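You operate a simulated robot arm through the tools that you are given. There is no shell and no other tool. Be economical: measure what you need, move in short steps, check, and stop when the job is done.

You run a simulated two-armed robot. Do the job below in one go: nothing can be reset, and whatever is moved stays where it is left.

TASK
Pick up the blue brush from the top of the tools table with one hand, pass it to the other hand and put it on the low shelf of the right steel shelving. Fetch the green brush and stand it on the steel parts tray. Count the lidded boxes on the top of the parts table, then put as many of the dough lumps from the top of the parts table on the right half of the middle shelf of the left steel shelving. Close the flour bin lid. Fetch the salt bag and stand it on the small baking tray. Open the back door of the side cabinet, put the yellow pad on the upper shelf of the side cabinet and shut the door again. Any order will do. Set down upright: green brush, salt bag.

Only the result counts: the job must be done as asked and must still hold three seconds after the hand-in. Knocking over, shifting, dropping, spilling or breaking anything else fails it. A push-on lid holds only when it is set on centred and level and pressed home; a screw cap is set on level and turned clockwise until tight.

THE ROBOT
Two 7-joint arms with two-finger parallel grippers on one trunk, on a base that drives. Base frame: it is fixed to the floor where the robot stands at the start and does not move with it; the origin is under the middle of the robot, x ahead of it, y to its left, z up; the surface under the hand at the start is at about z = 800. Units: mm, rad, N and s.
The left shoulder is at the start at [80, 131, 947], the right one opposite. With the tool pointing down near the work surface each hand reaches from about 400 to 860 mm from the robot's upright axis, wherever it stands, measured 20 degrees to its own side. Places, roughly: back door of the side cabinet [-2400, -400, 700]; blue brush (3x3x12 cm) [700, 0, 800]; dough lump (6x6x5 cm) [-100, -2000, 900]; dough lump (7x6x5 cm) [300, -1700, 900]; flour bin lid [-600, -3700, 1100]; green brush (3x3x12 cm) [700, 200, 800]; lidded box (8x8x4 cm) [400, -1300, 900]; low shelf of the right steel shelving [1500, -3500, 600]; right half of the middle shelf of the left steel s [1800, -2700, 1000]; salt bag [1750, -2750, 1500]; small baking tray (22x17x2 cm) [600, -700, 800]; steel parts tray (9x10x2 cm) [1400, -3900, 1000]; upper shelf of the side cabinet (19x78 cm) [-2160, -380, 620]; yellow pad (7x9x3 cm) [-1300, -3000, 900]. Payload 1.57 kg a hand.
The TCP of each hand is the grasp point between the finger pads, 30 mm short of the fingertips. In the tool frame z runs along the fingers and y along their closing line. Largest opening 110 mm; finger width 24, thickness 12; the body of the gripper, 48 by 112 mm, starts 78 mm behind the TCP.
Orientation is that of the tool frame in the base frame, as [roll, pitch, yaw] about the fixed x, y, z axes, in that order (R = Rz(yaw) Ry(pitch) Rx(roll)). With the fingers straight down and closing along the base's y, the tool's x points along the base's -x, its y along +y and its z along -z.

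THE INTERFACE
- The arms move only by the tool send_rows. It takes "left_moves", "right_moves" or both (then of equal length, played together; a hand with none holds still); each is a list of rows, each an object (a shift or turn left out is 0, a gripper value left out holds the last) with "dp": the shift along the tool's x, y, z in mm, a list of three; "delta_rot": the turn, a rotation vector about the tool's x, y, z in rad, a list of three. In form: [{"dp": [x, y, z], "delta_rot": [ax, ay, az]}, ...]. A call has 1 to 12 rows; each row shifts and turns the commanded pose from where the row before left it, along the tool's axes as they then stand. "left_claw" and "right_claw" are, for a hand that has rows, the opening, from 0 (shut) to 1 (fully open), set as the call begins (left out, the last holds). Each row takes 0.2 s and may step no farther than 50 mm and 0.15 rad from the row before; otherwise, or with a gripper value out of range, the whole call is refused. A pose out of reach is approached as far as the arm can. The call stops where the force on the tool passes 40 N (or 10 N more than at its start, if that is more) or the arm is blocked; 0.2 s more then pass. Each finger travels about 108 mm/s and halts on what it meets, pressing with about 29 N; the grip force reading is that of the motor and also rises with nothing between the fingers. The clock runs only during rows and for 0.2 s after the last one: add rows that do not move to give the fingers time. It gives the time, the measured TCP pose, the force on the tool (base axes), the opening and the grip force at its end, in the units of the frame above (readings bear some noise), with the torque about the TCP (base axes, N m) and any sound that the robot's microphone picked up, and new pictures: "show" is both (left out), scene, wrist or none (wrist: the cameras of the hands that moved).
- Cameras (640 x 400 px; columns grow to the right, rows downward): "scene" is now at [-53.6, -29.2, 1426.3]; the picture's right is [-0.32, -0.95, 0.00], its down [-0.46, 0.16, -0.87] and it looks along [0.83, -0.28, -0.49] (base axes); focal length 251 px, centre (320, 200). "left" rides on the left gripper at [70, -16, -141] in its tool frame; the picture's right is [0.23, 0.97, 0.00], its down [-0.86, 0.20, -0.48] and it looks along [-0.47, 0.11, 0.88] (tool axes); focal length 222 px, centre (320, 200). "right" rides on the right gripper at [70, 16, -141] in its tool frame; the picture's right is [-0.23, 0.97, 0.00], its down [-0.86, -0.20, -0.48] and it looks along [-0.47, -0.11, 0.88] (tool axes); focal length 222 px, centre (320, 200).
- steer(legs): drives the robot by 1 to 6 legs, each [ahead, left, turn to the left] in mm, mm and rad, along the robot's own axes; the way and the turn of a leg run together, so that a leg with both is an arc; at most 1500 mm and 3.142 rad a leg. The arms and the cameras ride along, it lands a little off, and it stops where it bumps. It gives what a move gives, and a new picture of the scene camera.
- head_to(pan, tilt): turns the head with the scene camera to pan (to the left, within 1.902 rad either way) and tilt (down, from -0.506 to 1.204), counted from straight ahead of the robot. It gives what a move gives, and a new picture of the scene camera.
- measure_at(camera, pixels): for up to 12 pixels [column, row] of the newest picture of that camera ("zoom" is the newest enlarged one), the place [x, y, z] in the base frame of the surface seen there, good to about 2 mm. No time passes.
- close_up(camera, box): a new picture of the part [left, top, right, bottom] of that camera's present view, enlarged. No time passes.
- hand_in(): hands the job in; it is judged then, once.

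Go step by step. Measure first, check grasps and placings, and put right what went wrong. The budget is 322 turns and 360 pictures, counting those below and the enlarged ones. Unless the task says otherwise, let go and move clear before handing in, and close with one line.

The tools are called after "Request:" as a command line: name --argument value ..., lists and objects as JSON in quotes. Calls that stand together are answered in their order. send_rows: Moves the arms, as the interface text tells. Its arguments: {"type":"object","properties":{"left_moves":{"type":"array","items":{"type":"object","properties":{"dp":{"type":"array","items":{"type":"number"}},"delta_rot":{"type":"array","items":{"type":"number"}}}}},"left_claw":{"type":"number"},"right_moves":{"type":"array","items":{"type":"object","properties":{"dp":{"type":"array","items":{"type":"number"}},"delta_rot":{"type":"array","items":{"type":"number"}}}}},"right_claw":{"type":"number"},"show":{"type":"string","enum":["both","scene","wrist","none"]}},"required":[]} The other tools are called the same way: steer (legs) drives the base; head_to (pan, tilt) turns the head that bears the scene camera; measure_at (camera, pixels) gives the place of the surface under pixels of a picture; close_up (camera, box) takes an enlarged picture of a part of a camera's view; hand_in () hands the job in.

At the start:

```text
time_s: 0.0
left_position: [678.8, 117.0, 1114.0]
left_tool_rot: [-3.14, 0.0, 3.142]
left_force: [0.0, 0.5, 0.3]
left_wrist_torque: [-0.05, 0.04, 0.01]
left_grip_width: 110.1
left_gripper_force: 0.0
right_position: [486.5, -333.9, 1082.2]
right_tool_rot: [-3.141, 0.0, 3.141]
right_force: [-0.2, -0.6, 0.4]
right_wrist_torque: [0.02, -0.02, -0.03]
right_grip_width: 109.9
right_gripper_force: 0.2
robot x, y, heading: [3.2, -1.2, 0.002]
head pan, tilt: [-0.328, 0.51]
```

scene: 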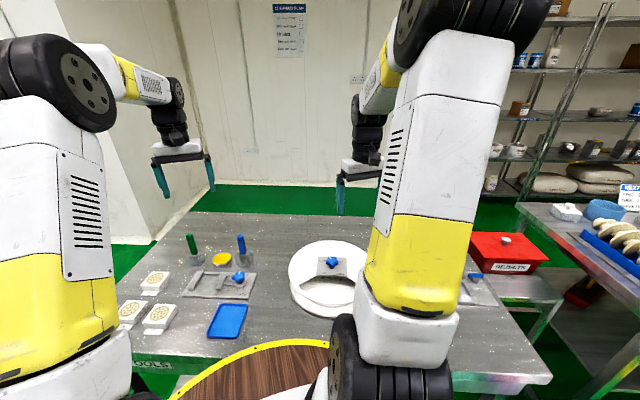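
right: 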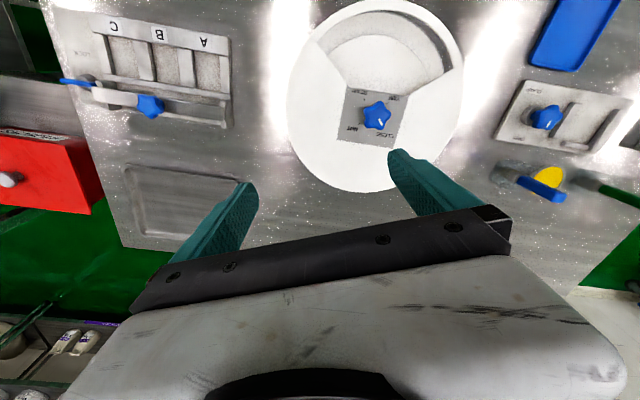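
left: 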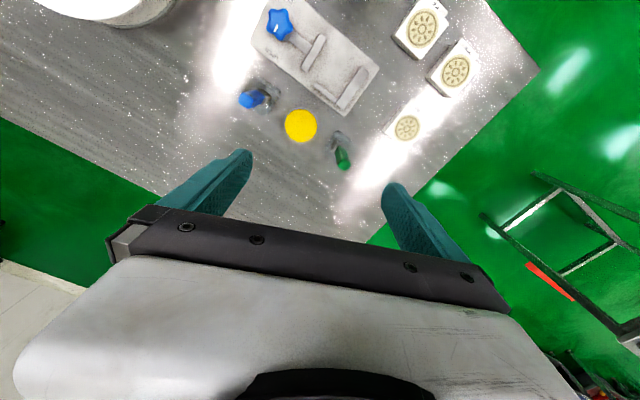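

The scene shows the green brush near (191,245) and the blue one near (241,245), each standing in some holder. I'll zoom in and look around.

Request:
close_up --camera "scene" --box '[110, 210, 350, 360]'

Request:
close_up --camera "left" --box '[200, 60, 440, 210]'

```text
2.67 times, centred on (230, 285) of scene
```

zoom: 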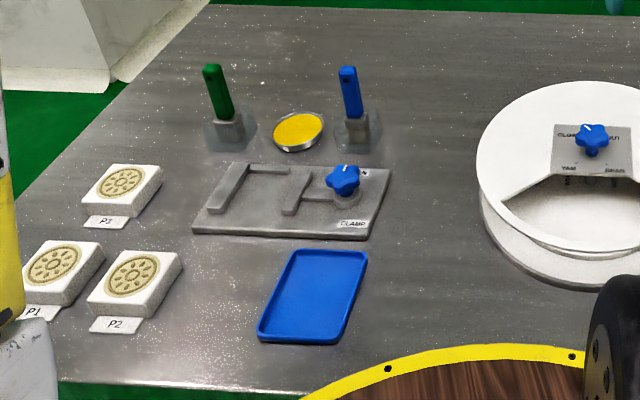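

```text
2.67 times, centred on (320, 135) of left
```

zoom: 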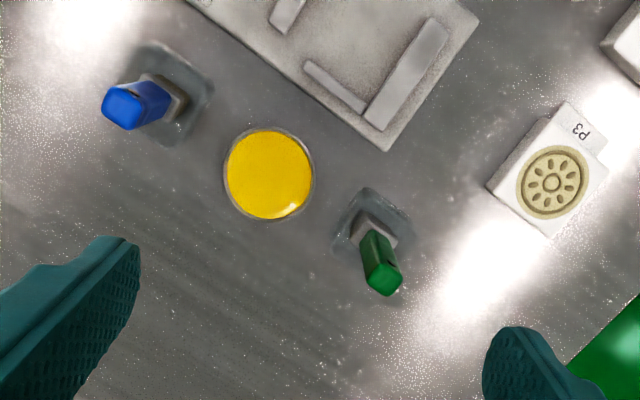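

The brushes stand upright, handles up. I'll measure their points.

Request:
measure_at --camera "zoom" --pixels '[[120, 108], [155, 100], [175, 110], [190, 90], [385, 280], [375, 240], [375, 218], [400, 235], [365, 190], [150, 45], [340, 240], [270, 170]]'

Request:
head_to --pan 0.3 --tilt 0.6

```text
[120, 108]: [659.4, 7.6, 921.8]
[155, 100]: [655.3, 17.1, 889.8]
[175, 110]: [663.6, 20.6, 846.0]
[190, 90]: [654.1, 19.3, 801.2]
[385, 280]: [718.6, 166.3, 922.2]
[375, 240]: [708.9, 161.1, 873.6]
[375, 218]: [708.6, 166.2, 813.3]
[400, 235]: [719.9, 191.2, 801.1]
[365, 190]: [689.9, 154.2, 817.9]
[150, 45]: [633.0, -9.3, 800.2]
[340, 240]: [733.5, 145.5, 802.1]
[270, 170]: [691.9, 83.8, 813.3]
```

```text
time_s: 1.0
left_position: [679.1, 116.8, 1114.5]
left_tool_rot: [3.141, 0.0, -3.14]
left_force: [0.4, -0.2, -0.2]
left_wrist_torque: [-0.01, -0.02, -0.02]
left_grip_width: 110.0
left_gripper_force: 0.0
right_position: [485.5, -333.6, 1082.1]
right_tool_rot: [3.141, 0.001, 3.141]
right_force: [0.2, 0.5, -1.1]
right_wrist_torque: [0.0, 0.0, 0.0]
right_grip_width: 109.8
right_gripper_force: 0.1
robot x, y, heading: [-0.3, 1.6, -0.002]
head pan, tilt: [0.3, 0.6]
```

scene: 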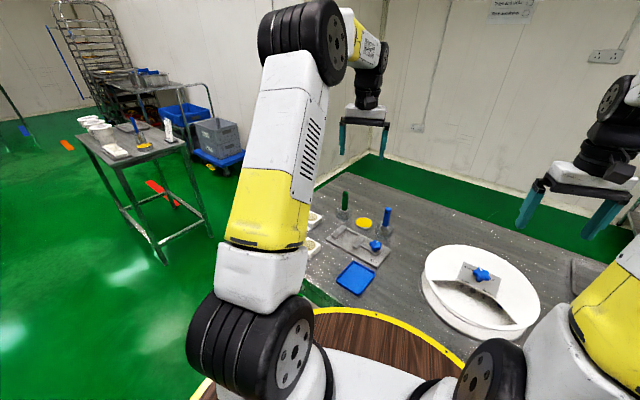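

I'll look more closely at the bottoms of the brushes.

Request:
close_up --camera "left" --box '[310, 120, 374, 160]'

Request:
close_up --camera "left" --box '[230, 70, 294, 110]'

Request:
close_up --camera "scene" --box '[320, 175, 416, 235]'

```text
10.00 times, centred on (342, 140) of left
```

zoom: 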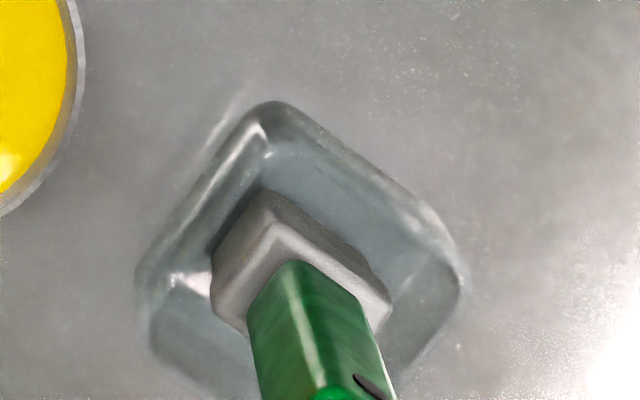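

```text
10.00 times, centred on (262, 90) of left
```

zoom: 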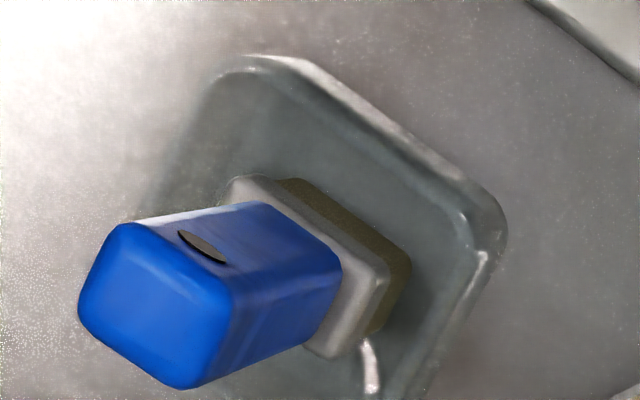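

```text
6.67 times, centred on (368, 205) of scene
```

zoom: 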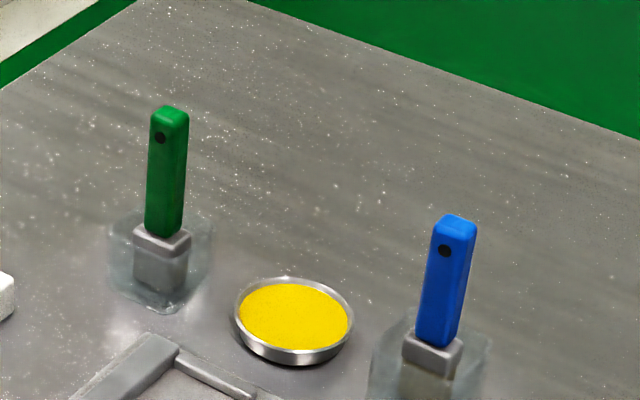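

Each brush stands in a clear square jar, so I must lift straight up. I'll measure the jar rim and the brush.

Request:
measure_at --camera "zoom" --pixels '[[110, 225], [212, 225], [170, 110], [158, 115], [160, 140], [180, 125], [165, 300], [452, 220], [450, 235], [470, 240], [486, 340], [163, 237]]'

```text
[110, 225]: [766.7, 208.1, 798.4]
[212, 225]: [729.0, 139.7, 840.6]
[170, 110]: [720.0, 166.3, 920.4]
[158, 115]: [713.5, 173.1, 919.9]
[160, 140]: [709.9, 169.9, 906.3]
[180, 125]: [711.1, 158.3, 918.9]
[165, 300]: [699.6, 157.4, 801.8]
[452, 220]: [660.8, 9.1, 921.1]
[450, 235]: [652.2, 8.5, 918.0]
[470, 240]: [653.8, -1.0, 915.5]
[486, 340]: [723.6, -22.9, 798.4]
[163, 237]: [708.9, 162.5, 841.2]
```

Next I'll survey the rest of the room by turning the head.

Request:
head_to --pan -0.9 --tilt 0.15

Request:
head_to --pan -1.7 --tilt 0.25

Request:
head_to --pan 1.85 --tilt 0.25

```text
time_s: 2.4
left_position: [679.0, 117.8, 1114.4]
left_tool_rot: [-3.141, 0.0, 3.142]
left_force: [-0.3, 0.0, 0.2]
left_wrist_torque: [-0.03, -0.01, 0.01]
left_grip_width: 109.9
left_gripper_force: 0.1
right_position: [486.2, -332.3, 1082.4]
right_tool_rot: [-3.141, 0.001, 3.139]
right_force: [-0.1, 0.1, 0.1]
right_wrist_torque: [-0.02, 0.02, -0.02]
right_grip_width: 109.9
right_gripper_force: 0.1
robot x, y, heading: [4.4, -0.4, 0.002]
head pan, tilt: [-0.901, 0.15]
```

scene: 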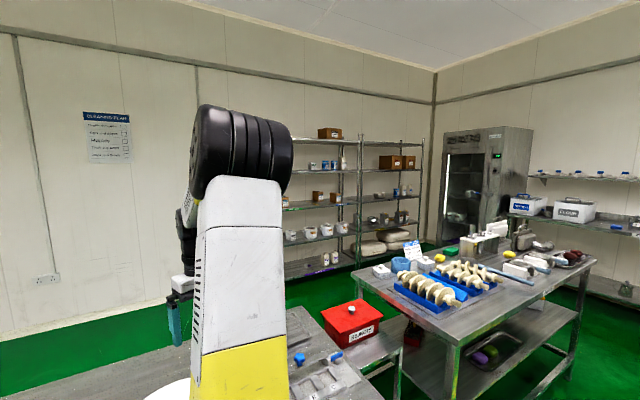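

```text
time_s: 3.5
left_position: [678.8, 117.5, 1114.1]
left_tool_rot: [3.141, -0.001, -3.141]
left_force: [-0.6, 0.3, -0.8]
left_wrist_torque: [-0.02, 0.0, 0.01]
left_grip_width: 109.9
left_gripper_force: 0.0
right_position: [487.0, -334.7, 1081.9]
right_tool_rot: [3.141, 0.0, 3.142]
right_force: [1.0, -0.4, -0.8]
right_wrist_torque: [0.01, 0.03, 0.0]
right_grip_width: 110.1
right_gripper_force: 0.0
robot x, y, heading: [-1.0, -0.7, 0.0]
head pan, tilt: [-1.7, 0.25]
```

scene: 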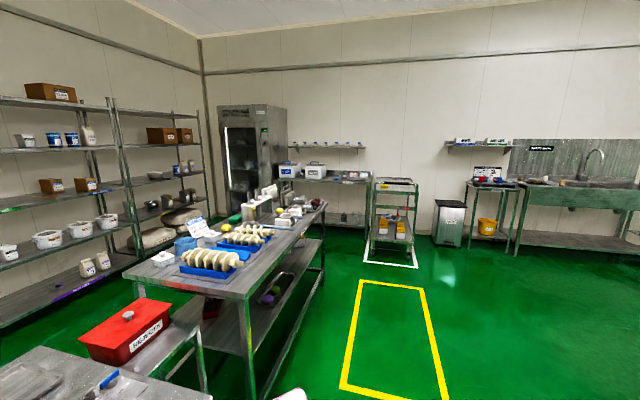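

```text
time_s: 6.5
left_position: [679.6, 117.7, 1114.3]
left_tool_rot: [3.141, 0.002, 3.141]
left_force: [-0.3, 0.7, -0.3]
left_wrist_torque: [0.0, 0.01, 0.0]
left_grip_width: 110.1
left_gripper_force: 0.0
right_position: [486.2, -332.9, 1080.8]
right_tool_rot: [3.141, -0.002, 3.14]
right_force: [-0.3, -0.1, 0.6]
right_wrist_torque: [0.0, -0.01, 0.02]
right_grip_width: 109.7
right_gripper_force: 0.0
robot x, y, heading: [-0.3, 1.8, -0.0]
head pan, tilt: [1.85, 0.25]
```

scene: 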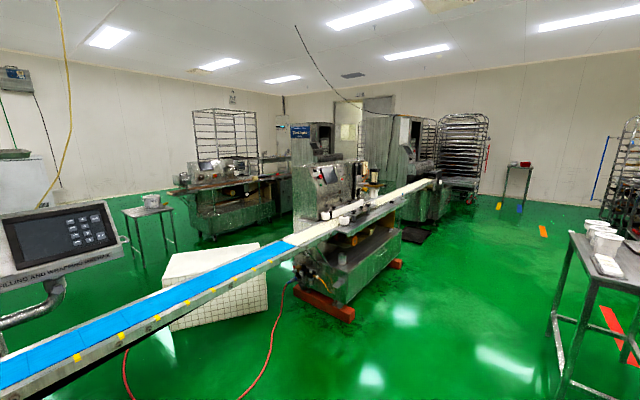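

The shelving lies beyond the parts table, so I'll zoom in on it from here.

Request:
head_to --pan -1.1 --tilt 0.15

Request:
close_up --camera "scene" --box '[160, 80, 400, 230]'

Request:
close_up --camera "scene" --box '[240, 200, 560, 400]'

```text
time_s: 9.1
left_position: [680.6, 116.7, 1113.5]
left_tool_rot: [3.141, -0.001, -3.141]
left_force: [0.5, 0.1, 0.3]
left_wrist_torque: [-0.02, 0.01, -0.04]
left_grip_width: 109.8
left_gripper_force: 0.1
right_position: [485.8, -333.8, 1081.0]
right_tool_rot: [3.141, -0.001, 3.141]
right_force: [-0.7, -0.3, -0.4]
right_wrist_torque: [0.01, 0.01, 0.02]
right_grip_width: 110.0
right_gripper_force: 0.1
robot x, y, heading: [-0.1, -0.5, -0.002]
head pan, tilt: [-1.1, 0.15]
```

scene: 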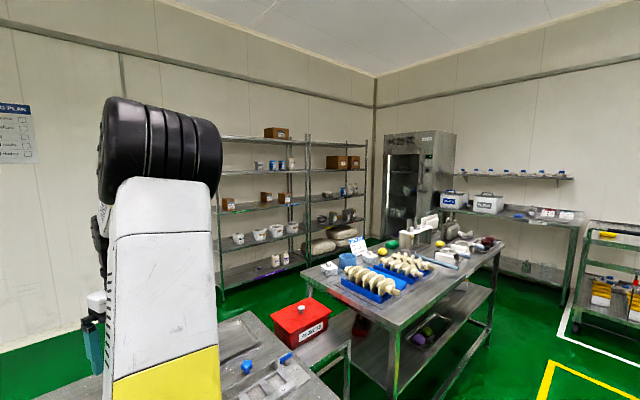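

```text
2.67 times, centred on (280, 155) of scene
```

zoom: 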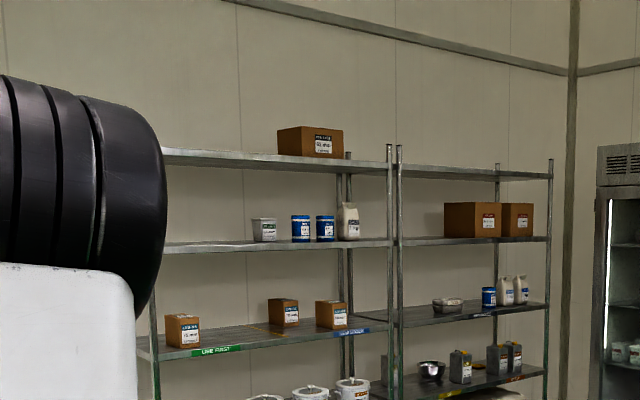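

```text
2.00 times, centred on (400, 300) of scene
```

zoom: 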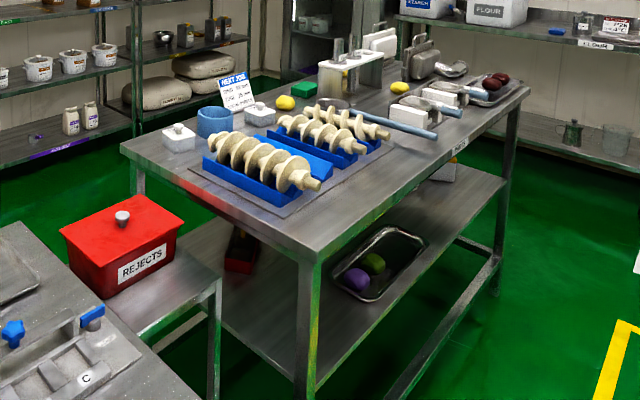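

I'll measure shelf heights and the key items on the shelving.

Request:
measure_at --camera "scene" --pixels '[[266, 138], [282, 172], [270, 206], [262, 243], [288, 266], [300, 173], [340, 172], [335, 198], [335, 222], [318, 248], [301, 288], [340, 143]]'

Request:
close_up --camera "scene" --box '[210, 200, 370, 300]'

Request:
close_up --camera "scene" --box '[300, 160, 396, 220]'

```text
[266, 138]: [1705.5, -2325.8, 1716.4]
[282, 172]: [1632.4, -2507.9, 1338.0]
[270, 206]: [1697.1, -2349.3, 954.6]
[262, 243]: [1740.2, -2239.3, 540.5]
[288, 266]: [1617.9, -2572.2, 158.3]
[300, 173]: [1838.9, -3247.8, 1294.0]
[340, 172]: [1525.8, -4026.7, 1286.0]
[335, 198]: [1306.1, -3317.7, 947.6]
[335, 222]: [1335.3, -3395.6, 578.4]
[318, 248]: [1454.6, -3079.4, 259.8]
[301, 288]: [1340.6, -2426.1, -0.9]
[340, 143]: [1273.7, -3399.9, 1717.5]
```

```text
4.00 times, centred on (290, 250) of scene
```

zoom: 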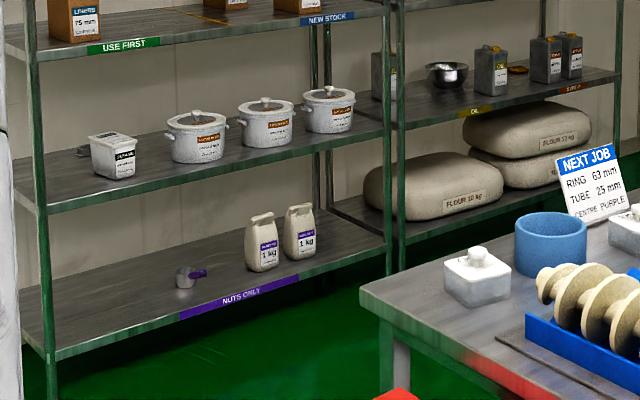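

```text
6.67 times, centred on (348, 190) of scene
```

zoom: 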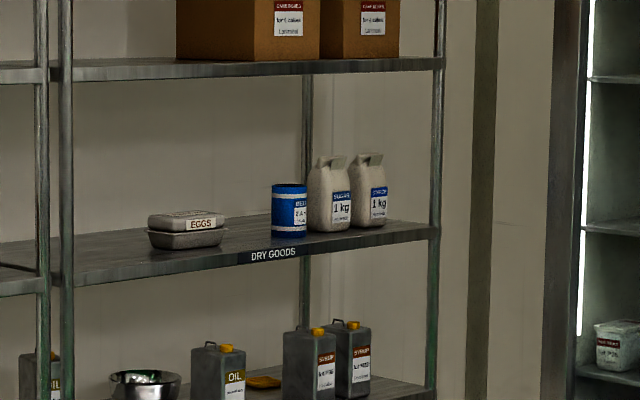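

I'll place what stands on those shelves by measuring.

Request:
measure_at --camera "zoom" --pixels '[[188, 237], [288, 210], [335, 190], [370, 190], [100, 262], [410, 240], [150, 390], [235, 375], [310, 360], [268, 382], [350, 350], [400, 385]]'

Request:
head_to --pan -1.5 --tilt 0.25

Request:
close_up --camera "scene" --box '[100, 100, 260, 200]'

```text
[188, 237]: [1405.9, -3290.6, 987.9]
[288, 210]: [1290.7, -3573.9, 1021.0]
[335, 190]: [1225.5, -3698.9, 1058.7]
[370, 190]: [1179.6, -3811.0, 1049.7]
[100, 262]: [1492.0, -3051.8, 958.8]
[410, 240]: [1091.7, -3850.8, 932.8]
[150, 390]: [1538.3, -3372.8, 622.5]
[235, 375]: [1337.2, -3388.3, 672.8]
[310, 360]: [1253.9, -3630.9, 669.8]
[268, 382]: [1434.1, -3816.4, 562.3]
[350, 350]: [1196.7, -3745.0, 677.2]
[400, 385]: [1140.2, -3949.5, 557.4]
```

```text
time_s: 10.0
left_position: [679.5, 117.3, 1114.1]
left_tool_rot: [-3.141, 0.001, 3.141]
left_force: [-0.1, -0.4, -0.7]
left_wrist_torque: [-0.04, 0.05, -0.01]
left_grip_width: 110.0
left_gripper_force: 0.0
right_position: [486.8, -333.4, 1081.9]
right_tool_rot: [3.141, 0.0, 3.141]
right_force: [0.1, 1.1, 1.0]
right_wrist_torque: [0.01, -0.02, 0.01]
right_grip_width: 110.0
right_gripper_force: 0.1
robot x, y, heading: [2.8, -0.7, 0.006]
head pan, tilt: [-1.499, 0.25]
```

scene: 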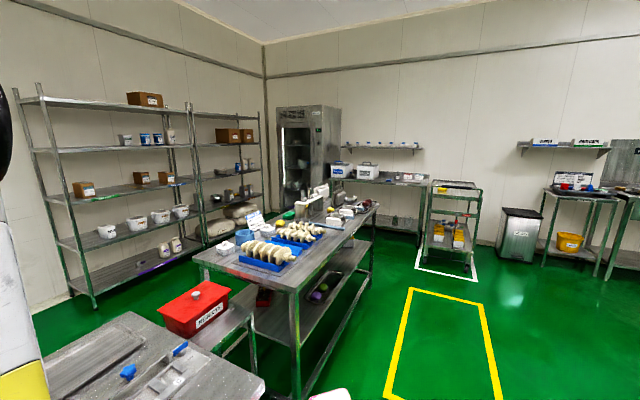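

```text
4.00 times, centred on (180, 150) of scene
```

zoom: 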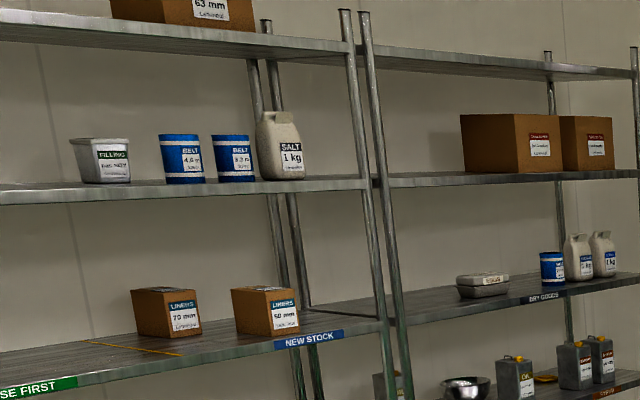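

I'll measure the parts table corners and the free floor to plan the route.

Request:
measure_at --camera "scene" --pixels '[[194, 252], [293, 290], [380, 208], [330, 200], [185, 357], [262, 385], [60, 365], [250, 318], [410, 290], [481, 305], [418, 265], [473, 278]]'

Request:
measure_at --camera "scene" --pixels '[[93, 300], [240, 280], [385, 262], [305, 390], [370, 272], [283, 222], [338, 225], [545, 265], [502, 245], [345, 255]]'

```text
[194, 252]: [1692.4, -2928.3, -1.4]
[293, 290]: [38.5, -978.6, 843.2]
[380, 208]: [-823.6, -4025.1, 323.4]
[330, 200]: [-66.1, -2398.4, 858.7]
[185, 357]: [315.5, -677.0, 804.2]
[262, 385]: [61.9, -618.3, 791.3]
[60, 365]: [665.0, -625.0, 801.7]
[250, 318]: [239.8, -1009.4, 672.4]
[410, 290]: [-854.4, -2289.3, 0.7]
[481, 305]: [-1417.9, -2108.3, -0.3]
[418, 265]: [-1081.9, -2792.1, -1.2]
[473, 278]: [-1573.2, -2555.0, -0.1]
```

```text
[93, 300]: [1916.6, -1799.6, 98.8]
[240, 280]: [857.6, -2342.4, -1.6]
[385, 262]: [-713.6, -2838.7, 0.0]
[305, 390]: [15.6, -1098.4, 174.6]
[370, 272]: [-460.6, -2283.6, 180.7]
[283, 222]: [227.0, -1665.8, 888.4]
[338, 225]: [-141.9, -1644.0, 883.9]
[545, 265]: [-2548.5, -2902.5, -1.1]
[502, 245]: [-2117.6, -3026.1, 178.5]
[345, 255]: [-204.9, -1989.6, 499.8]
```

The tables and shelving run along direction (-0.35,-0.94), and the aisle between them is about 1.45 m wide. I'll look down to see my own base footprint.

Request:
head_to --pan -0.6 --tilt 1.2

Request:
head_to --pan -1.9 --tilt 0.9

```text
time_s: 11.2
left_position: [680.1, 118.1, 1112.2]
left_tool_rot: [-3.141, 0.001, 3.141]
left_force: [-0.9, -0.2, -0.7]
left_wrist_torque: [-0.03, -0.02, -0.01]
left_grip_width: 110.1
left_gripper_force: 0.1
right_position: [486.1, -333.1, 1081.2]
right_tool_rot: [-3.141, 0.0, 3.141]
right_force: [-0.1, -0.4, 0.1]
right_wrist_torque: [0.02, 0.06, -0.01]
right_grip_width: 109.8
right_gripper_force: 0.0
robot x, y, heading: [4.5, -3.5, -0.001]
head pan, tilt: [-0.6, 1.201]
```

scene: 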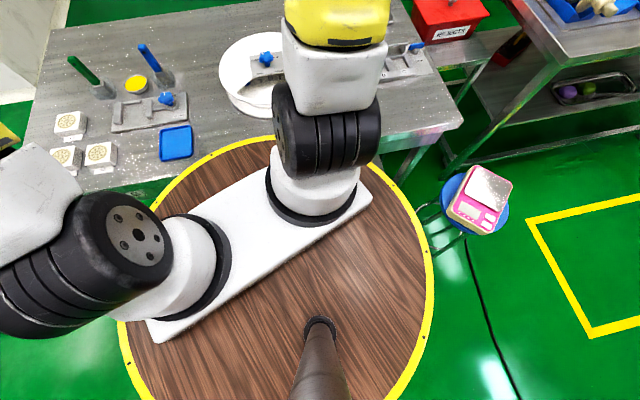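

```text
time_s: 12.7
left_position: [678.9, 117.0, 1113.4]
left_tool_rot: [-3.141, -0.002, -3.14]
left_force: [0.4, 0.9, 0.0]
left_wrist_torque: [-0.01, 0.01, -0.03]
left_grip_width: 109.9
left_gripper_force: 0.1
right_position: [488.0, -334.5, 1082.4]
right_tool_rot: [3.141, 0.001, 3.14]
right_force: [-1.4, -0.5, -0.1]
right_wrist_torque: [0.01, -0.03, -0.04]
right_grip_width: 110.3
right_gripper_force: 0.1
robot x, y, heading: [0.0, -2.5, 0.0]
head pan, tilt: [-1.901, 0.901]
```

scene: 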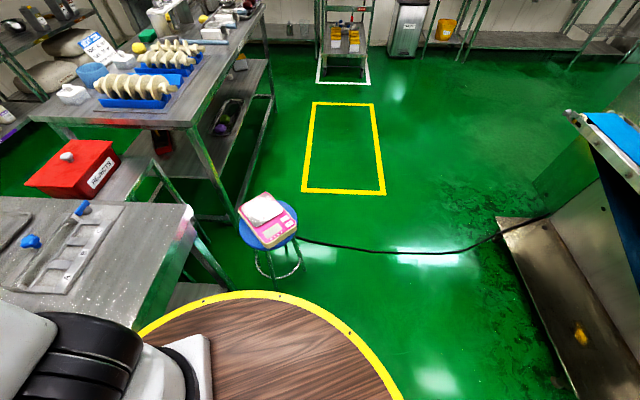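

The wooden disc is my base. I'll measure its edge and the stool.

Request:
measure_at --camera "scene" --pixels '[[240, 293], [340, 330], [390, 385], [270, 218], [300, 240], [265, 275], [305, 190], [385, 193], [345, 80], [235, 222], [275, 95], [500, 220]]'

Request:
head_to --pan -1.9 --tilt 0.3

```text
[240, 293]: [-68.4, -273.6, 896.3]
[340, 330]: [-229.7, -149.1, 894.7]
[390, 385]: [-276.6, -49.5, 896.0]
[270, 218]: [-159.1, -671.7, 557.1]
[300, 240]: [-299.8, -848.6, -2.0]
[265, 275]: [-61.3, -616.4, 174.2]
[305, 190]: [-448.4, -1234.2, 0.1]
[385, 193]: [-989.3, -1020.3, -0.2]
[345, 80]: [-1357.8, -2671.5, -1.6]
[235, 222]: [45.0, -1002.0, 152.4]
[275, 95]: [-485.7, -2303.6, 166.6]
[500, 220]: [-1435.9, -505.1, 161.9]
```

```text
time_s: 13.7
left_position: [679.4, 116.8, 1113.0]
left_tool_rot: [-3.141, -0.001, -3.138]
left_force: [-0.3, 0.2, -0.4]
left_wrist_torque: [0.02, 0.01, 0.0]
left_grip_width: 110.0
left_gripper_force: 0.1
right_position: [487.2, -334.6, 1081.7]
right_tool_rot: [-3.14, 0.001, -3.142]
right_force: [0.4, -0.2, 0.0]
right_wrist_torque: [0.0, 0.0, -0.01]
right_grip_width: 110.0
right_gripper_force: 0.0
robot x, y, heading: [-3.6, 2.2, -0.005]
head pan, tilt: [-1.901, 0.3]
```

scene: 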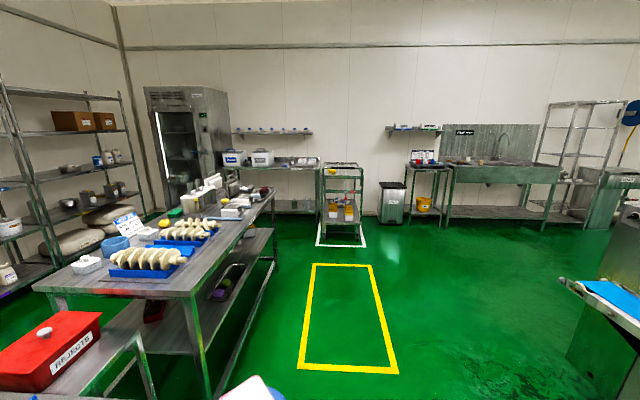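

The base radius is about 280 mm and the stool is at (-159,-672). Back to the brushes: I'll measure the blue brush corners for its yaw.

Request:
close_up --camera "left" --box '[230, 70, 294, 110]'

Request:
measure_at --camera "zoom" --pixels '[[128, 232], [228, 292], [185, 378], [84, 318], [250, 66], [480, 210], [290, 60], [500, 230], [345, 262], [240, 190], [380, 265], [155, 300]]'

Request:
close_up --camera "left" --box '[310, 130, 374, 170]'

Request:
measure_at --camera "zoom" --pixels '[[275, 105], [440, 200], [145, 280], [290, 40], [285, 160], [385, 200], [215, 165], [350, 210], [250, 210], [330, 300], [380, 340], [290, 340]]'

```text
10.00 times, centred on (262, 90) of left
```

zoom: 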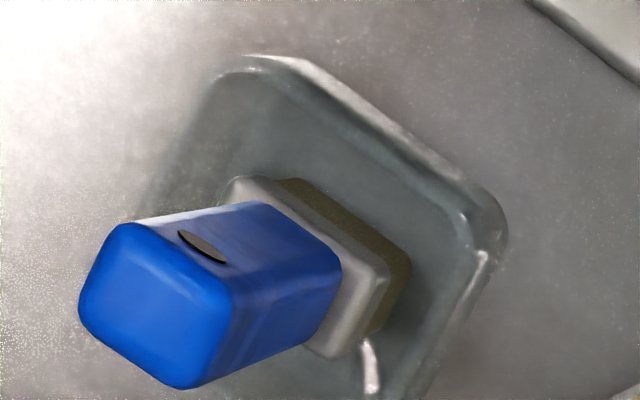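

```text
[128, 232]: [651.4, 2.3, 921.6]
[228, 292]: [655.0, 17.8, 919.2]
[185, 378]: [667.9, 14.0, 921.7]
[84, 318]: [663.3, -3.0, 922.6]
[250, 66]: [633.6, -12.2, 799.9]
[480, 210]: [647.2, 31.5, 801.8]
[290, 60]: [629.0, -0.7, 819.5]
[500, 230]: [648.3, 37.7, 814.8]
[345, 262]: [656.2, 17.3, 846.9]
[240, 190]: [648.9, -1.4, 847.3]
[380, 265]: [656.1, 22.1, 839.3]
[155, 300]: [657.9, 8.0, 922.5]
```

```text
10.00 times, centred on (342, 150) of left
```

zoom: 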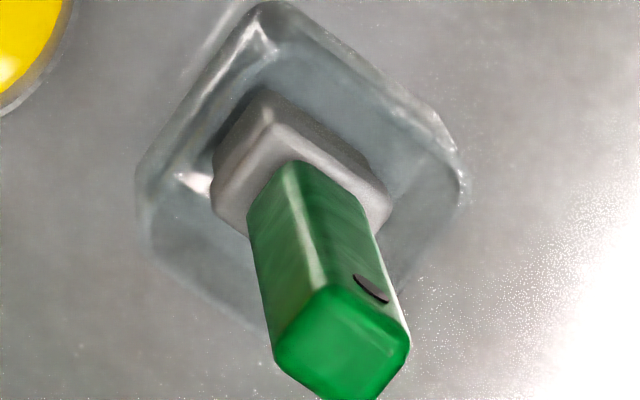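

```text
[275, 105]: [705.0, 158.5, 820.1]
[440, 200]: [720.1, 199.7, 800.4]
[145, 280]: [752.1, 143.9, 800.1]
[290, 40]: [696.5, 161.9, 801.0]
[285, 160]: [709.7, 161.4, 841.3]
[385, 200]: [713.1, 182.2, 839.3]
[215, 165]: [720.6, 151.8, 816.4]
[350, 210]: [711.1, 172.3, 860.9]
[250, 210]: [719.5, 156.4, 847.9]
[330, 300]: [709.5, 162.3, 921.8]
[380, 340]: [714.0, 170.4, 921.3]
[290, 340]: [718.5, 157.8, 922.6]
```

Blue top is centred at (659.5, 8), rotated about -17°. The left hand goes over it, fingers down.

Request:
send_rows --left_moves '[{"dp": [6.5, -36, 0]}, {"dp": [6.5, -36, 0]}, {"dp": [6.5, -37, 0]}, {"delta_rot": [0, 0, 0.145]}, {"delta_rot": [0, 0, 0.145]}, {"dp": [0, 0, 50]}, {"dp": [0, 0, 50]}, {"dp": [0, 0, 40]}, {}]' --left_claw 0.6 --show "wrist"

```text
time_s: 15.7
left_position: [659.2, 10.2, 972.7]
left_tool_rot: [-3.141, 0.0, 2.853]
left_force: [-0.9, 0.4, -0.5]
left_wrist_torque: [0.01, 0.02, 0.02]
left_grip_width: 66.0
left_gripper_force: 0.1
right_position: [486.7, -333.5, 1081.3]
right_tool_rot: [3.141, -0.001, 3.141]
right_force: [-0.8, -0.1, -0.2]
right_wrist_torque: [0.02, 0.0, -0.02]
right_grip_width: 110.3
right_gripper_force: 0.0
robot x, y, heading: [5.8, -1.7, 0.002]
head pan, tilt: [-1.901, 0.3]
```

left: 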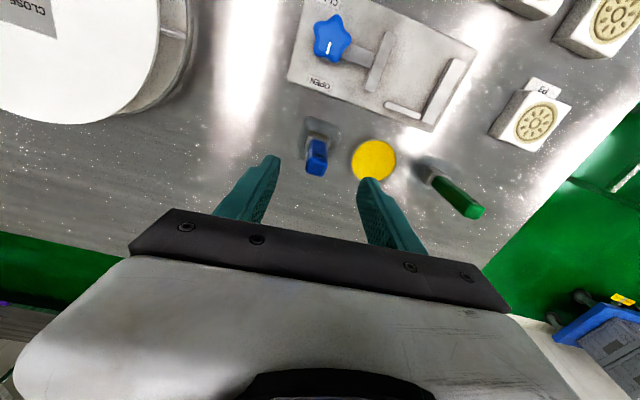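

The brush is between the fingers; I'll descend and close.

Request:
send_rows --left_moves '[{"dp": [0, 0, 30]}, {"dp": [0, 0, 28]}]' --show "wrist"

Request:
send_rows --left_moves '[{}, {}, {}, {}]' --left_claw 0 --show "wrist"

```text
time_s: 16.3
left_position: [660.8, 9.0, 915.8]
left_tool_rot: [-3.141, 0.001, 2.852]
left_force: [0.1, -0.5, -0.3]
left_wrist_torque: [0.06, 0.01, 0.02]
left_grip_width: 66.0
left_gripper_force: 0.0
right_position: [486.4, -334.3, 1081.8]
right_tool_rot: [3.141, 0.001, -3.141]
right_force: [-0.4, -0.1, -0.4]
right_wrist_torque: [0.01, 0.0, -0.03]
right_grip_width: 109.9
right_gripper_force: 0.1
robot x, y, heading: [0.5, 2.7, -0.001]
head pan, tilt: [-1.901, 0.3]
```

left: 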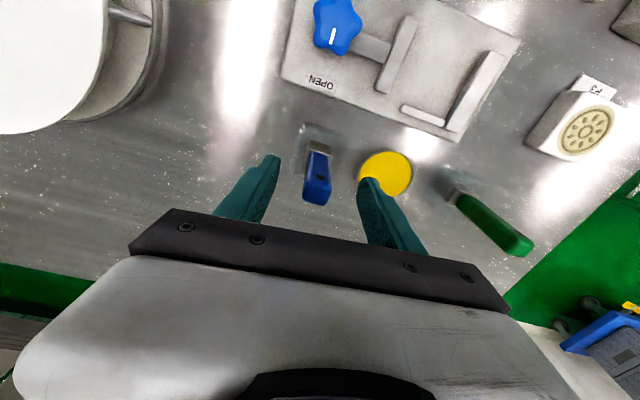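

```text
time_s: 17.3
left_position: [660.8, 8.1, 916.3]
left_tool_rot: [3.141, -0.001, 2.853]
left_force: [-0.3, -0.1, 0.0]
left_wrist_torque: [-0.01, -0.02, 0.03]
left_grip_width: 21.0
left_gripper_force: 29.0
right_position: [487.8, -334.5, 1080.9]
right_tool_rot: [3.141, 0.0, 3.141]
right_force: [0.0, 0.3, 0.2]
right_wrist_torque: [0.03, 0.02, 0.04]
right_grip_width: 110.3
right_gripper_force: 0.1
robot x, y, heading: [1.9, 1.4, -0.004]
head pan, tilt: [-1.901, 0.3]
```

left: 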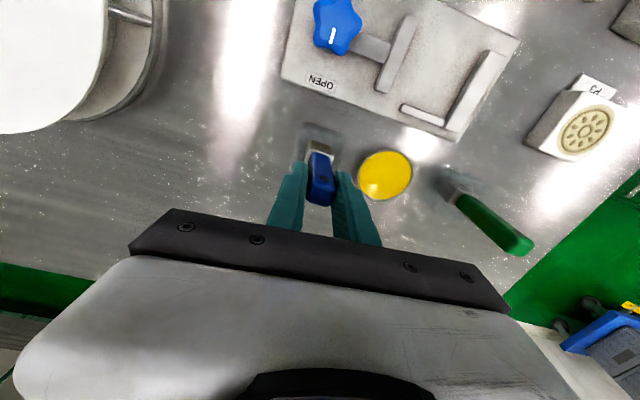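

Gripped at 21 mm. I'll lift it straight out of the jar and move to a hand-over place, and swing the right hand into a slanted pose meanwhile.

Request:
send_rows --left_moves '[{"dp": [0, 0, -40]}, {"dp": [0, 0, -45]}, {"dp": [0, 0, -45]}, {"dp": [0, 0, -45]}, {"dp": [21.6, -32.5, 0]}, {"dp": [21.6, -32.5, 0]}, {"delta_rot": [0, 0, 0.1225]}, {"delta_rot": [0, 0, 0.1225]}, {"delta_rot": [0, 0, 0.1225]}, {"delta_rot": [0, 0, 0.1225]}, {}, {}]' --right_moves '[{"delta_rot": [0, 0, -0.149]}, {"delta_rot": [0, 0, -0.149]}, {"delta_rot": [0, 0, -0.149]}, {"delta_rot": [0, 0, -0.149]}, {"delta_rot": [0, 0, -0.149]}, {"delta_rot": [0, -0.1496, 0]}, {"delta_rot": [0, -0.1496, 0]}, {"delta_rot": [0, -0.1496, 0]}, {"delta_rot": [0, -0.1496, 0]}, {"delta_rot": [0, -0.1496, 0]}, {"delta_rot": [0, -0.1496, 0]}, {"delta_rot": [0, -0.1496, 0]}]' --right_claw 0.7 --left_claw 0

Request:
head_to --pan -0.15 --tilt 0.5

```text
time_s: 19.9
left_position: [601.2, -41.6, 1089.5]
left_tool_rot: [3.141, 0.001, 2.361]
left_force: [0.1, 0.6, -0.6]
left_wrist_torque: [0.0, 0.0, 0.01]
left_grip_width: 21.2
left_gripper_force: 28.8
right_position: [485.8, -333.3, 1082.6]
right_tool_rot: [-3.138, 1.048, -2.395]
right_force: [-0.6, 0.6, 0.8]
right_wrist_torque: [-0.03, 0.03, -0.03]
right_grip_width: 77.1
right_gripper_force: 0.0
robot x, y, heading: [-2.8, -1.0, 0.001]
head pan, tilt: [-1.901, 0.3]
```

scene: 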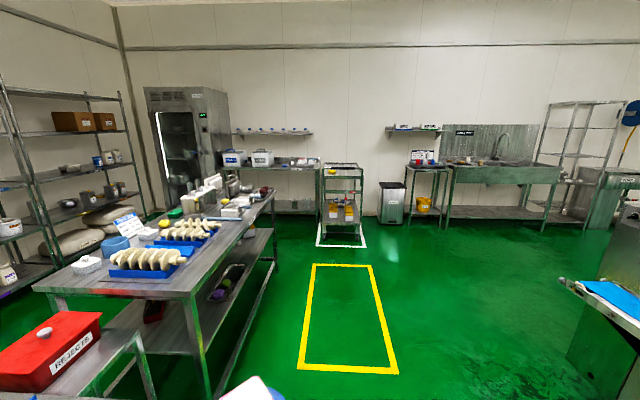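
right: 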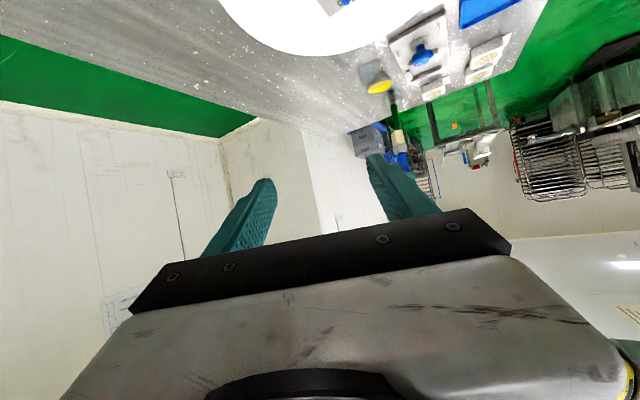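
left: 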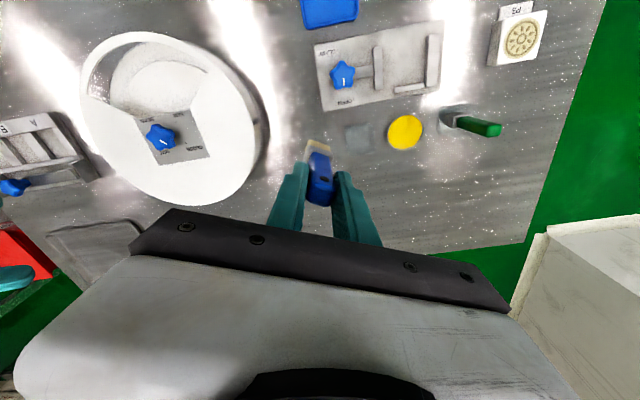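

```text
time_s: 21.6
left_position: [600.2, -42.4, 1090.0]
left_tool_rot: [-3.141, 0.0, 2.36]
left_force: [-0.8, -1.5, -0.9]
left_wrist_torque: [0.01, -0.03, -0.02]
left_grip_width: 20.6
left_gripper_force: 29.3
right_position: [485.4, -333.2, 1083.3]
right_tool_rot: [3.141, 1.047, -2.396]
right_force: [0.2, -0.9, 0.1]
right_wrist_torque: [-0.01, -0.02, 0.03]
right_grip_width: 76.7
right_gripper_force: 0.1
robot x, y, heading: [-0.5, 0.7, -0.001]
head pan, tilt: [-0.15, 0.499]
```

scene: 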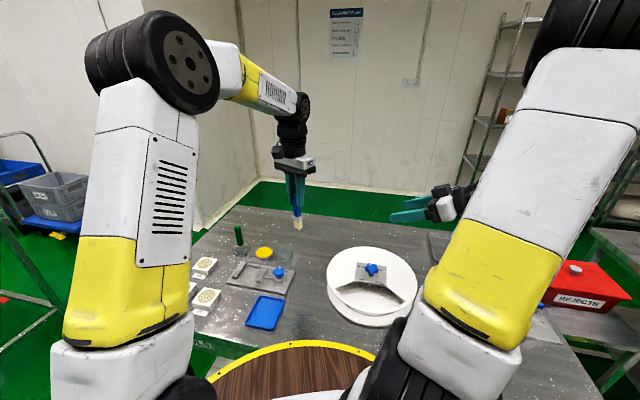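

The blue brush is held by the left hand. I'll bring the right hand to 100 mm before the brush.

Request:
send_rows --right_moves '[{"dp": [-18.1, 27.3, 34.7]}, {"dp": [-18.1, 27.3, 34.7]}, {"dp": [-18.1, 27.3, 34.7]}, {"dp": [-18.1, 27.3, 34.7]}, {"dp": [-18.1, 27.3, 34.7]}, {}]'

```text
time_s: 23.0
left_position: [600.1, -42.1, 1089.7]
left_tool_rot: [3.141, 0.0, 2.361]
left_force: [-1.1, -1.0, -0.7]
left_wrist_torque: [-0.02, 0.0, 0.01]
left_grip_width: 21.1
left_gripper_force: 29.2
right_position: [538.8, -102.3, 1073.9]
right_tool_rot: [3.141, 1.046, -2.398]
right_force: [-0.1, -0.5, -0.2]
right_wrist_torque: [-0.01, -0.02, -0.01]
right_grip_width: 76.9
right_gripper_force: 0.2
robot x, y, heading: [2.0, 0.8, -0.001]
head pan, tilt: [-0.15, 0.499]
```

scene: 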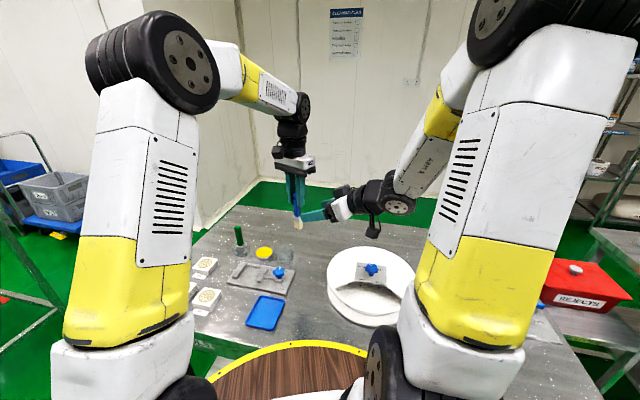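
right: 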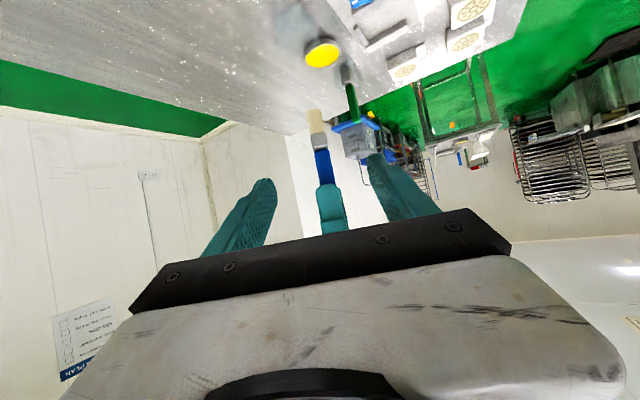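

The brush is centred between the right fingers. I'll advance 98 mm and close.

Request:
send_rows --right_moves '[{"dp": [0, 0, 40]}, {"dp": [0, 0, 40]}, {"dp": [0, 0, 18]}, {}]' --show "wrist"

Request:
close_up --camera "scene" --box '[240, 140, 400, 240]'

```text
time_s: 24.0
left_position: [600.0, -41.8, 1089.2]
left_tool_rot: [-3.141, 0.001, 2.362]
left_force: [0.3, -0.6, -0.4]
left_wrist_torque: [0.04, 0.05, -0.02]
left_grip_width: 21.0
left_gripper_force: 28.4
right_position: [601.7, -44.3, 1023.2]
right_tool_rot: [-3.141, 1.048, -2.397]
right_force: [0.4, 0.4, 0.0]
right_wrist_torque: [0.02, 0.0, 0.03]
right_grip_width: 76.9
right_gripper_force: 0.0
robot x, y, heading: [0.5, 2.5, 0.002]
head pan, tilt: [-0.15, 0.499]
```

right: 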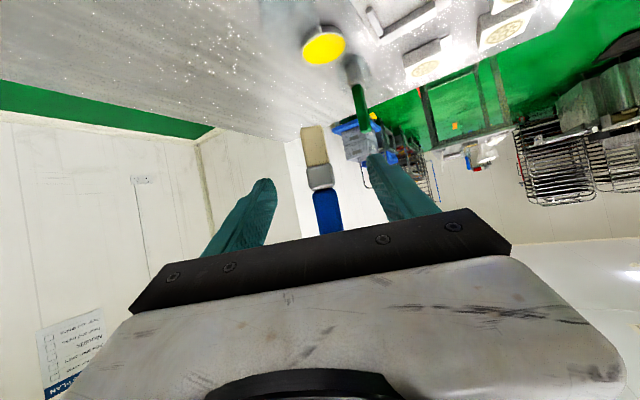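

```text
4.00 times, centred on (320, 190) of scene
```

zoom: 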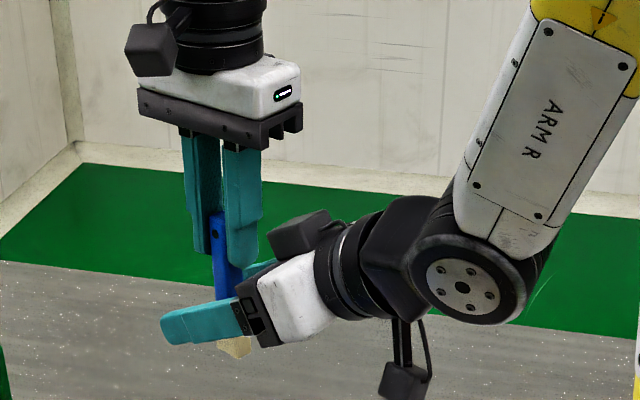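

Geometry looks right; I'll close the right hand.

Request:
send_rows --right_moves '[{}, {}, {}, {}, {}]' --right_claw 0 --show "wrist"

```text
time_s: 25.2
left_position: [601.8, -42.6, 1090.9]
left_tool_rot: [3.141, 0.003, 2.361]
left_force: [13.2, -8.2, -2.1]
left_wrist_torque: [-0.52, -0.61, 0.09]
left_grip_width: 21.2
left_gripper_force: 28.8
right_position: [600.1, -44.5, 1022.7]
right_tool_rot: [3.138, 1.047, -2.395]
right_force: [-13.6, 7.6, 2.2]
right_wrist_torque: [-0.07, -0.28, -0.06]
right_grip_width: 17.1
right_gripper_force: 29.1
robot x, y, heading: [0.2, -2.5, 0.002]
head pan, tilt: [-0.15, 0.499]
```

right: 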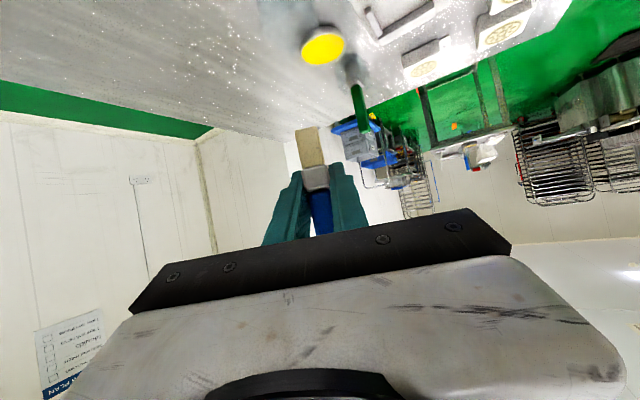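

The right hand has it (17 mm). The left lets go and moves up.

Request:
send_rows --left_moves '[{}, {}, {}, {"dp": [0, 0, -45]}, {"dp": [0, 0, -45]}, {"dp": [0, 0, -30]}]' --left_claw 0.6

```text
time_s: 26.6
left_position: [601.1, -42.8, 1211.7]
left_tool_rot: [-3.142, 0.0, 2.362]
left_force: [0.3, 0.0, 0.0]
left_wrist_torque: [0.01, 0.01, 0.02]
left_grip_width: 65.8
left_gripper_force: 0.0
right_position: [601.9, -44.9, 1023.7]
right_tool_rot: [-3.14, 1.045, -2.397]
right_force: [0.4, -0.2, 0.5]
right_wrist_torque: [0.0, 0.02, -0.02]
right_grip_width: 16.8
right_gripper_force: 29.1
robot x, y, heading: [0.9, -3.6, -0.006]
head pan, tilt: [-0.15, 0.499]
```

scene: 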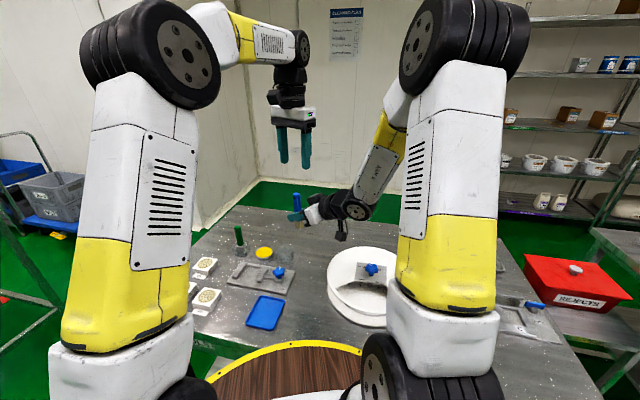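
left: 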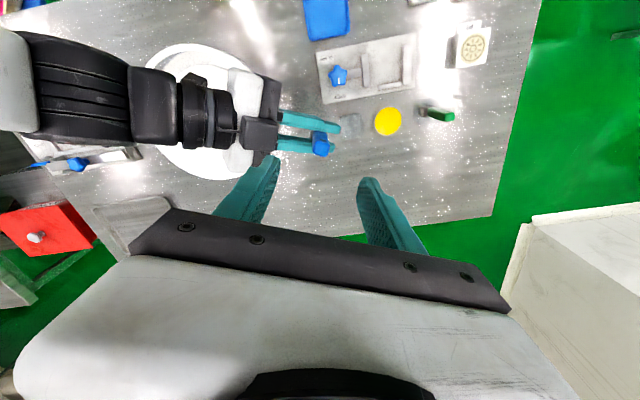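

The hand-over worked. The right hand retreats with the blue brush, while the left turns to a 30° slant, heading -22°, for the green brush.

Request:
send_rows --left_moves '[{"delta_rot": [0, 0, -0.1333]}, {"delta_rot": [0, 0, -0.1333]}, {"delta_rot": [0, 0, -0.1333]}, {"delta_rot": [0, -0.1496, 0]}, {"delta_rot": [0, -0.1496, 0]}, {"delta_rot": [0, -0.1496, 0]}, {"delta_rot": [0, -0.1496, 0]}, {"delta_rot": [0, -0.1496, 0]}, {"delta_rot": [0, -0.1496, 0]}, {"delta_rot": [0, -0.1496, 0]}]' --right_moves '[{"dp": [12.2, -15.8, -41.2]}, {"dp": [12.2, -15.8, -41.2]}, {"dp": [12.2, -15.8, -41.2]}, {"dp": [12.2, -15.8, -41.2]}, {"dp": [12.2, -15.8, -41.2]}, {}, {}, {}, {}, {}]' --show "scene"

```text
time_s: 28.8
left_position: [601.8, -39.4, 1210.8]
left_tool_rot: [3.133, 1.002, 2.765]
left_force: [0.8, -0.3, 1.1]
left_wrist_torque: [0.01, 0.01, 0.0]
left_grip_width: 66.0
left_gripper_force: 0.1
left hand out of reach, approached as far as the arm can: row 10
right_position: [498.1, -243.9, 1074.2]
right_tool_rot: [3.141, 1.049, -2.398]
right_force: [0.5, 0.4, -1.1]
right_wrist_torque: [0.0, 0.03, 0.02]
right_grip_width: 16.8
right_gripper_force: 28.3
robot x, y, heading: [1.7, 0.1, 0.004]
head pan, tilt: [-0.15, 0.499]
```

scene: 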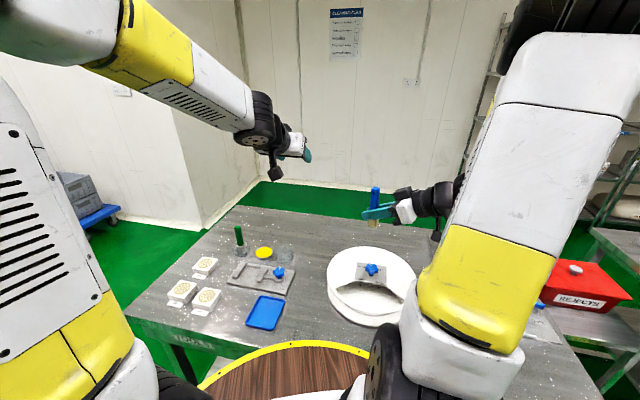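

I'll move the left hand down to a point behind the green brush.

Request:
send_rows --left_moves '[{"dp": [31.2, 33.5, 6.1]}, {"dp": [31.2, 33.5, 6.1]}, {"dp": [31.2, 33.5, 6.1]}, {"dp": [31.2, 33.5, 6.1]}, {"dp": [31.2, 33.5, 6.1]}, {"dp": [31.2, 33.5, 6.1]}, {"dp": [31.2, 33.5, 6.1]}, {}]'

```text
time_s: 30.6
left_position: [624.4, 195.5, 1021.2]
left_tool_rot: [3.14, 1.045, 2.762]
left_force: [-0.1, 0.1, -0.7]
left_wrist_torque: [-0.01, 0.03, -0.01]
left_grip_width: 65.7
left_gripper_force: 0.2
left hand out of reach, approached as far as the arm can: row 1
right_position: [500.5, -243.8, 1075.2]
right_tool_rot: [-3.14, 1.047, -2.396]
right_force: [0.0, 0.2, -0.5]
right_wrist_torque: [-0.01, -0.01, -0.03]
right_grip_width: 16.5
right_gripper_force: 29.0
robot x, y, heading: [1.4, -1.7, 0.003]
head pan, tilt: [-0.15, 0.499]
```

scene: 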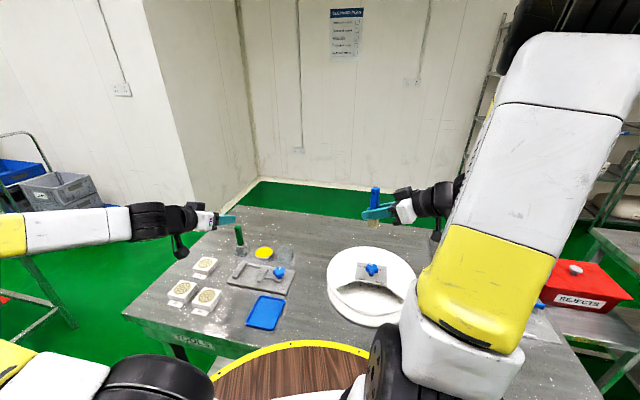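
left: 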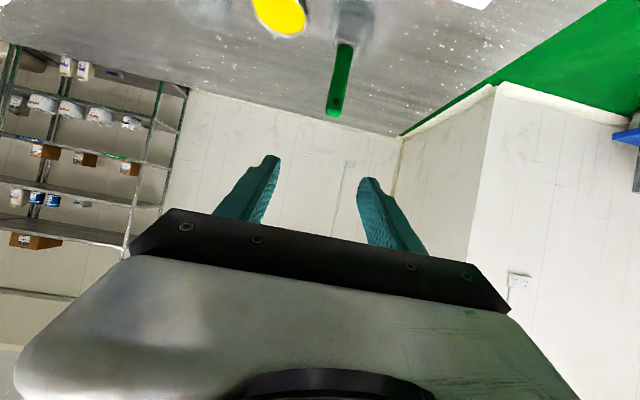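

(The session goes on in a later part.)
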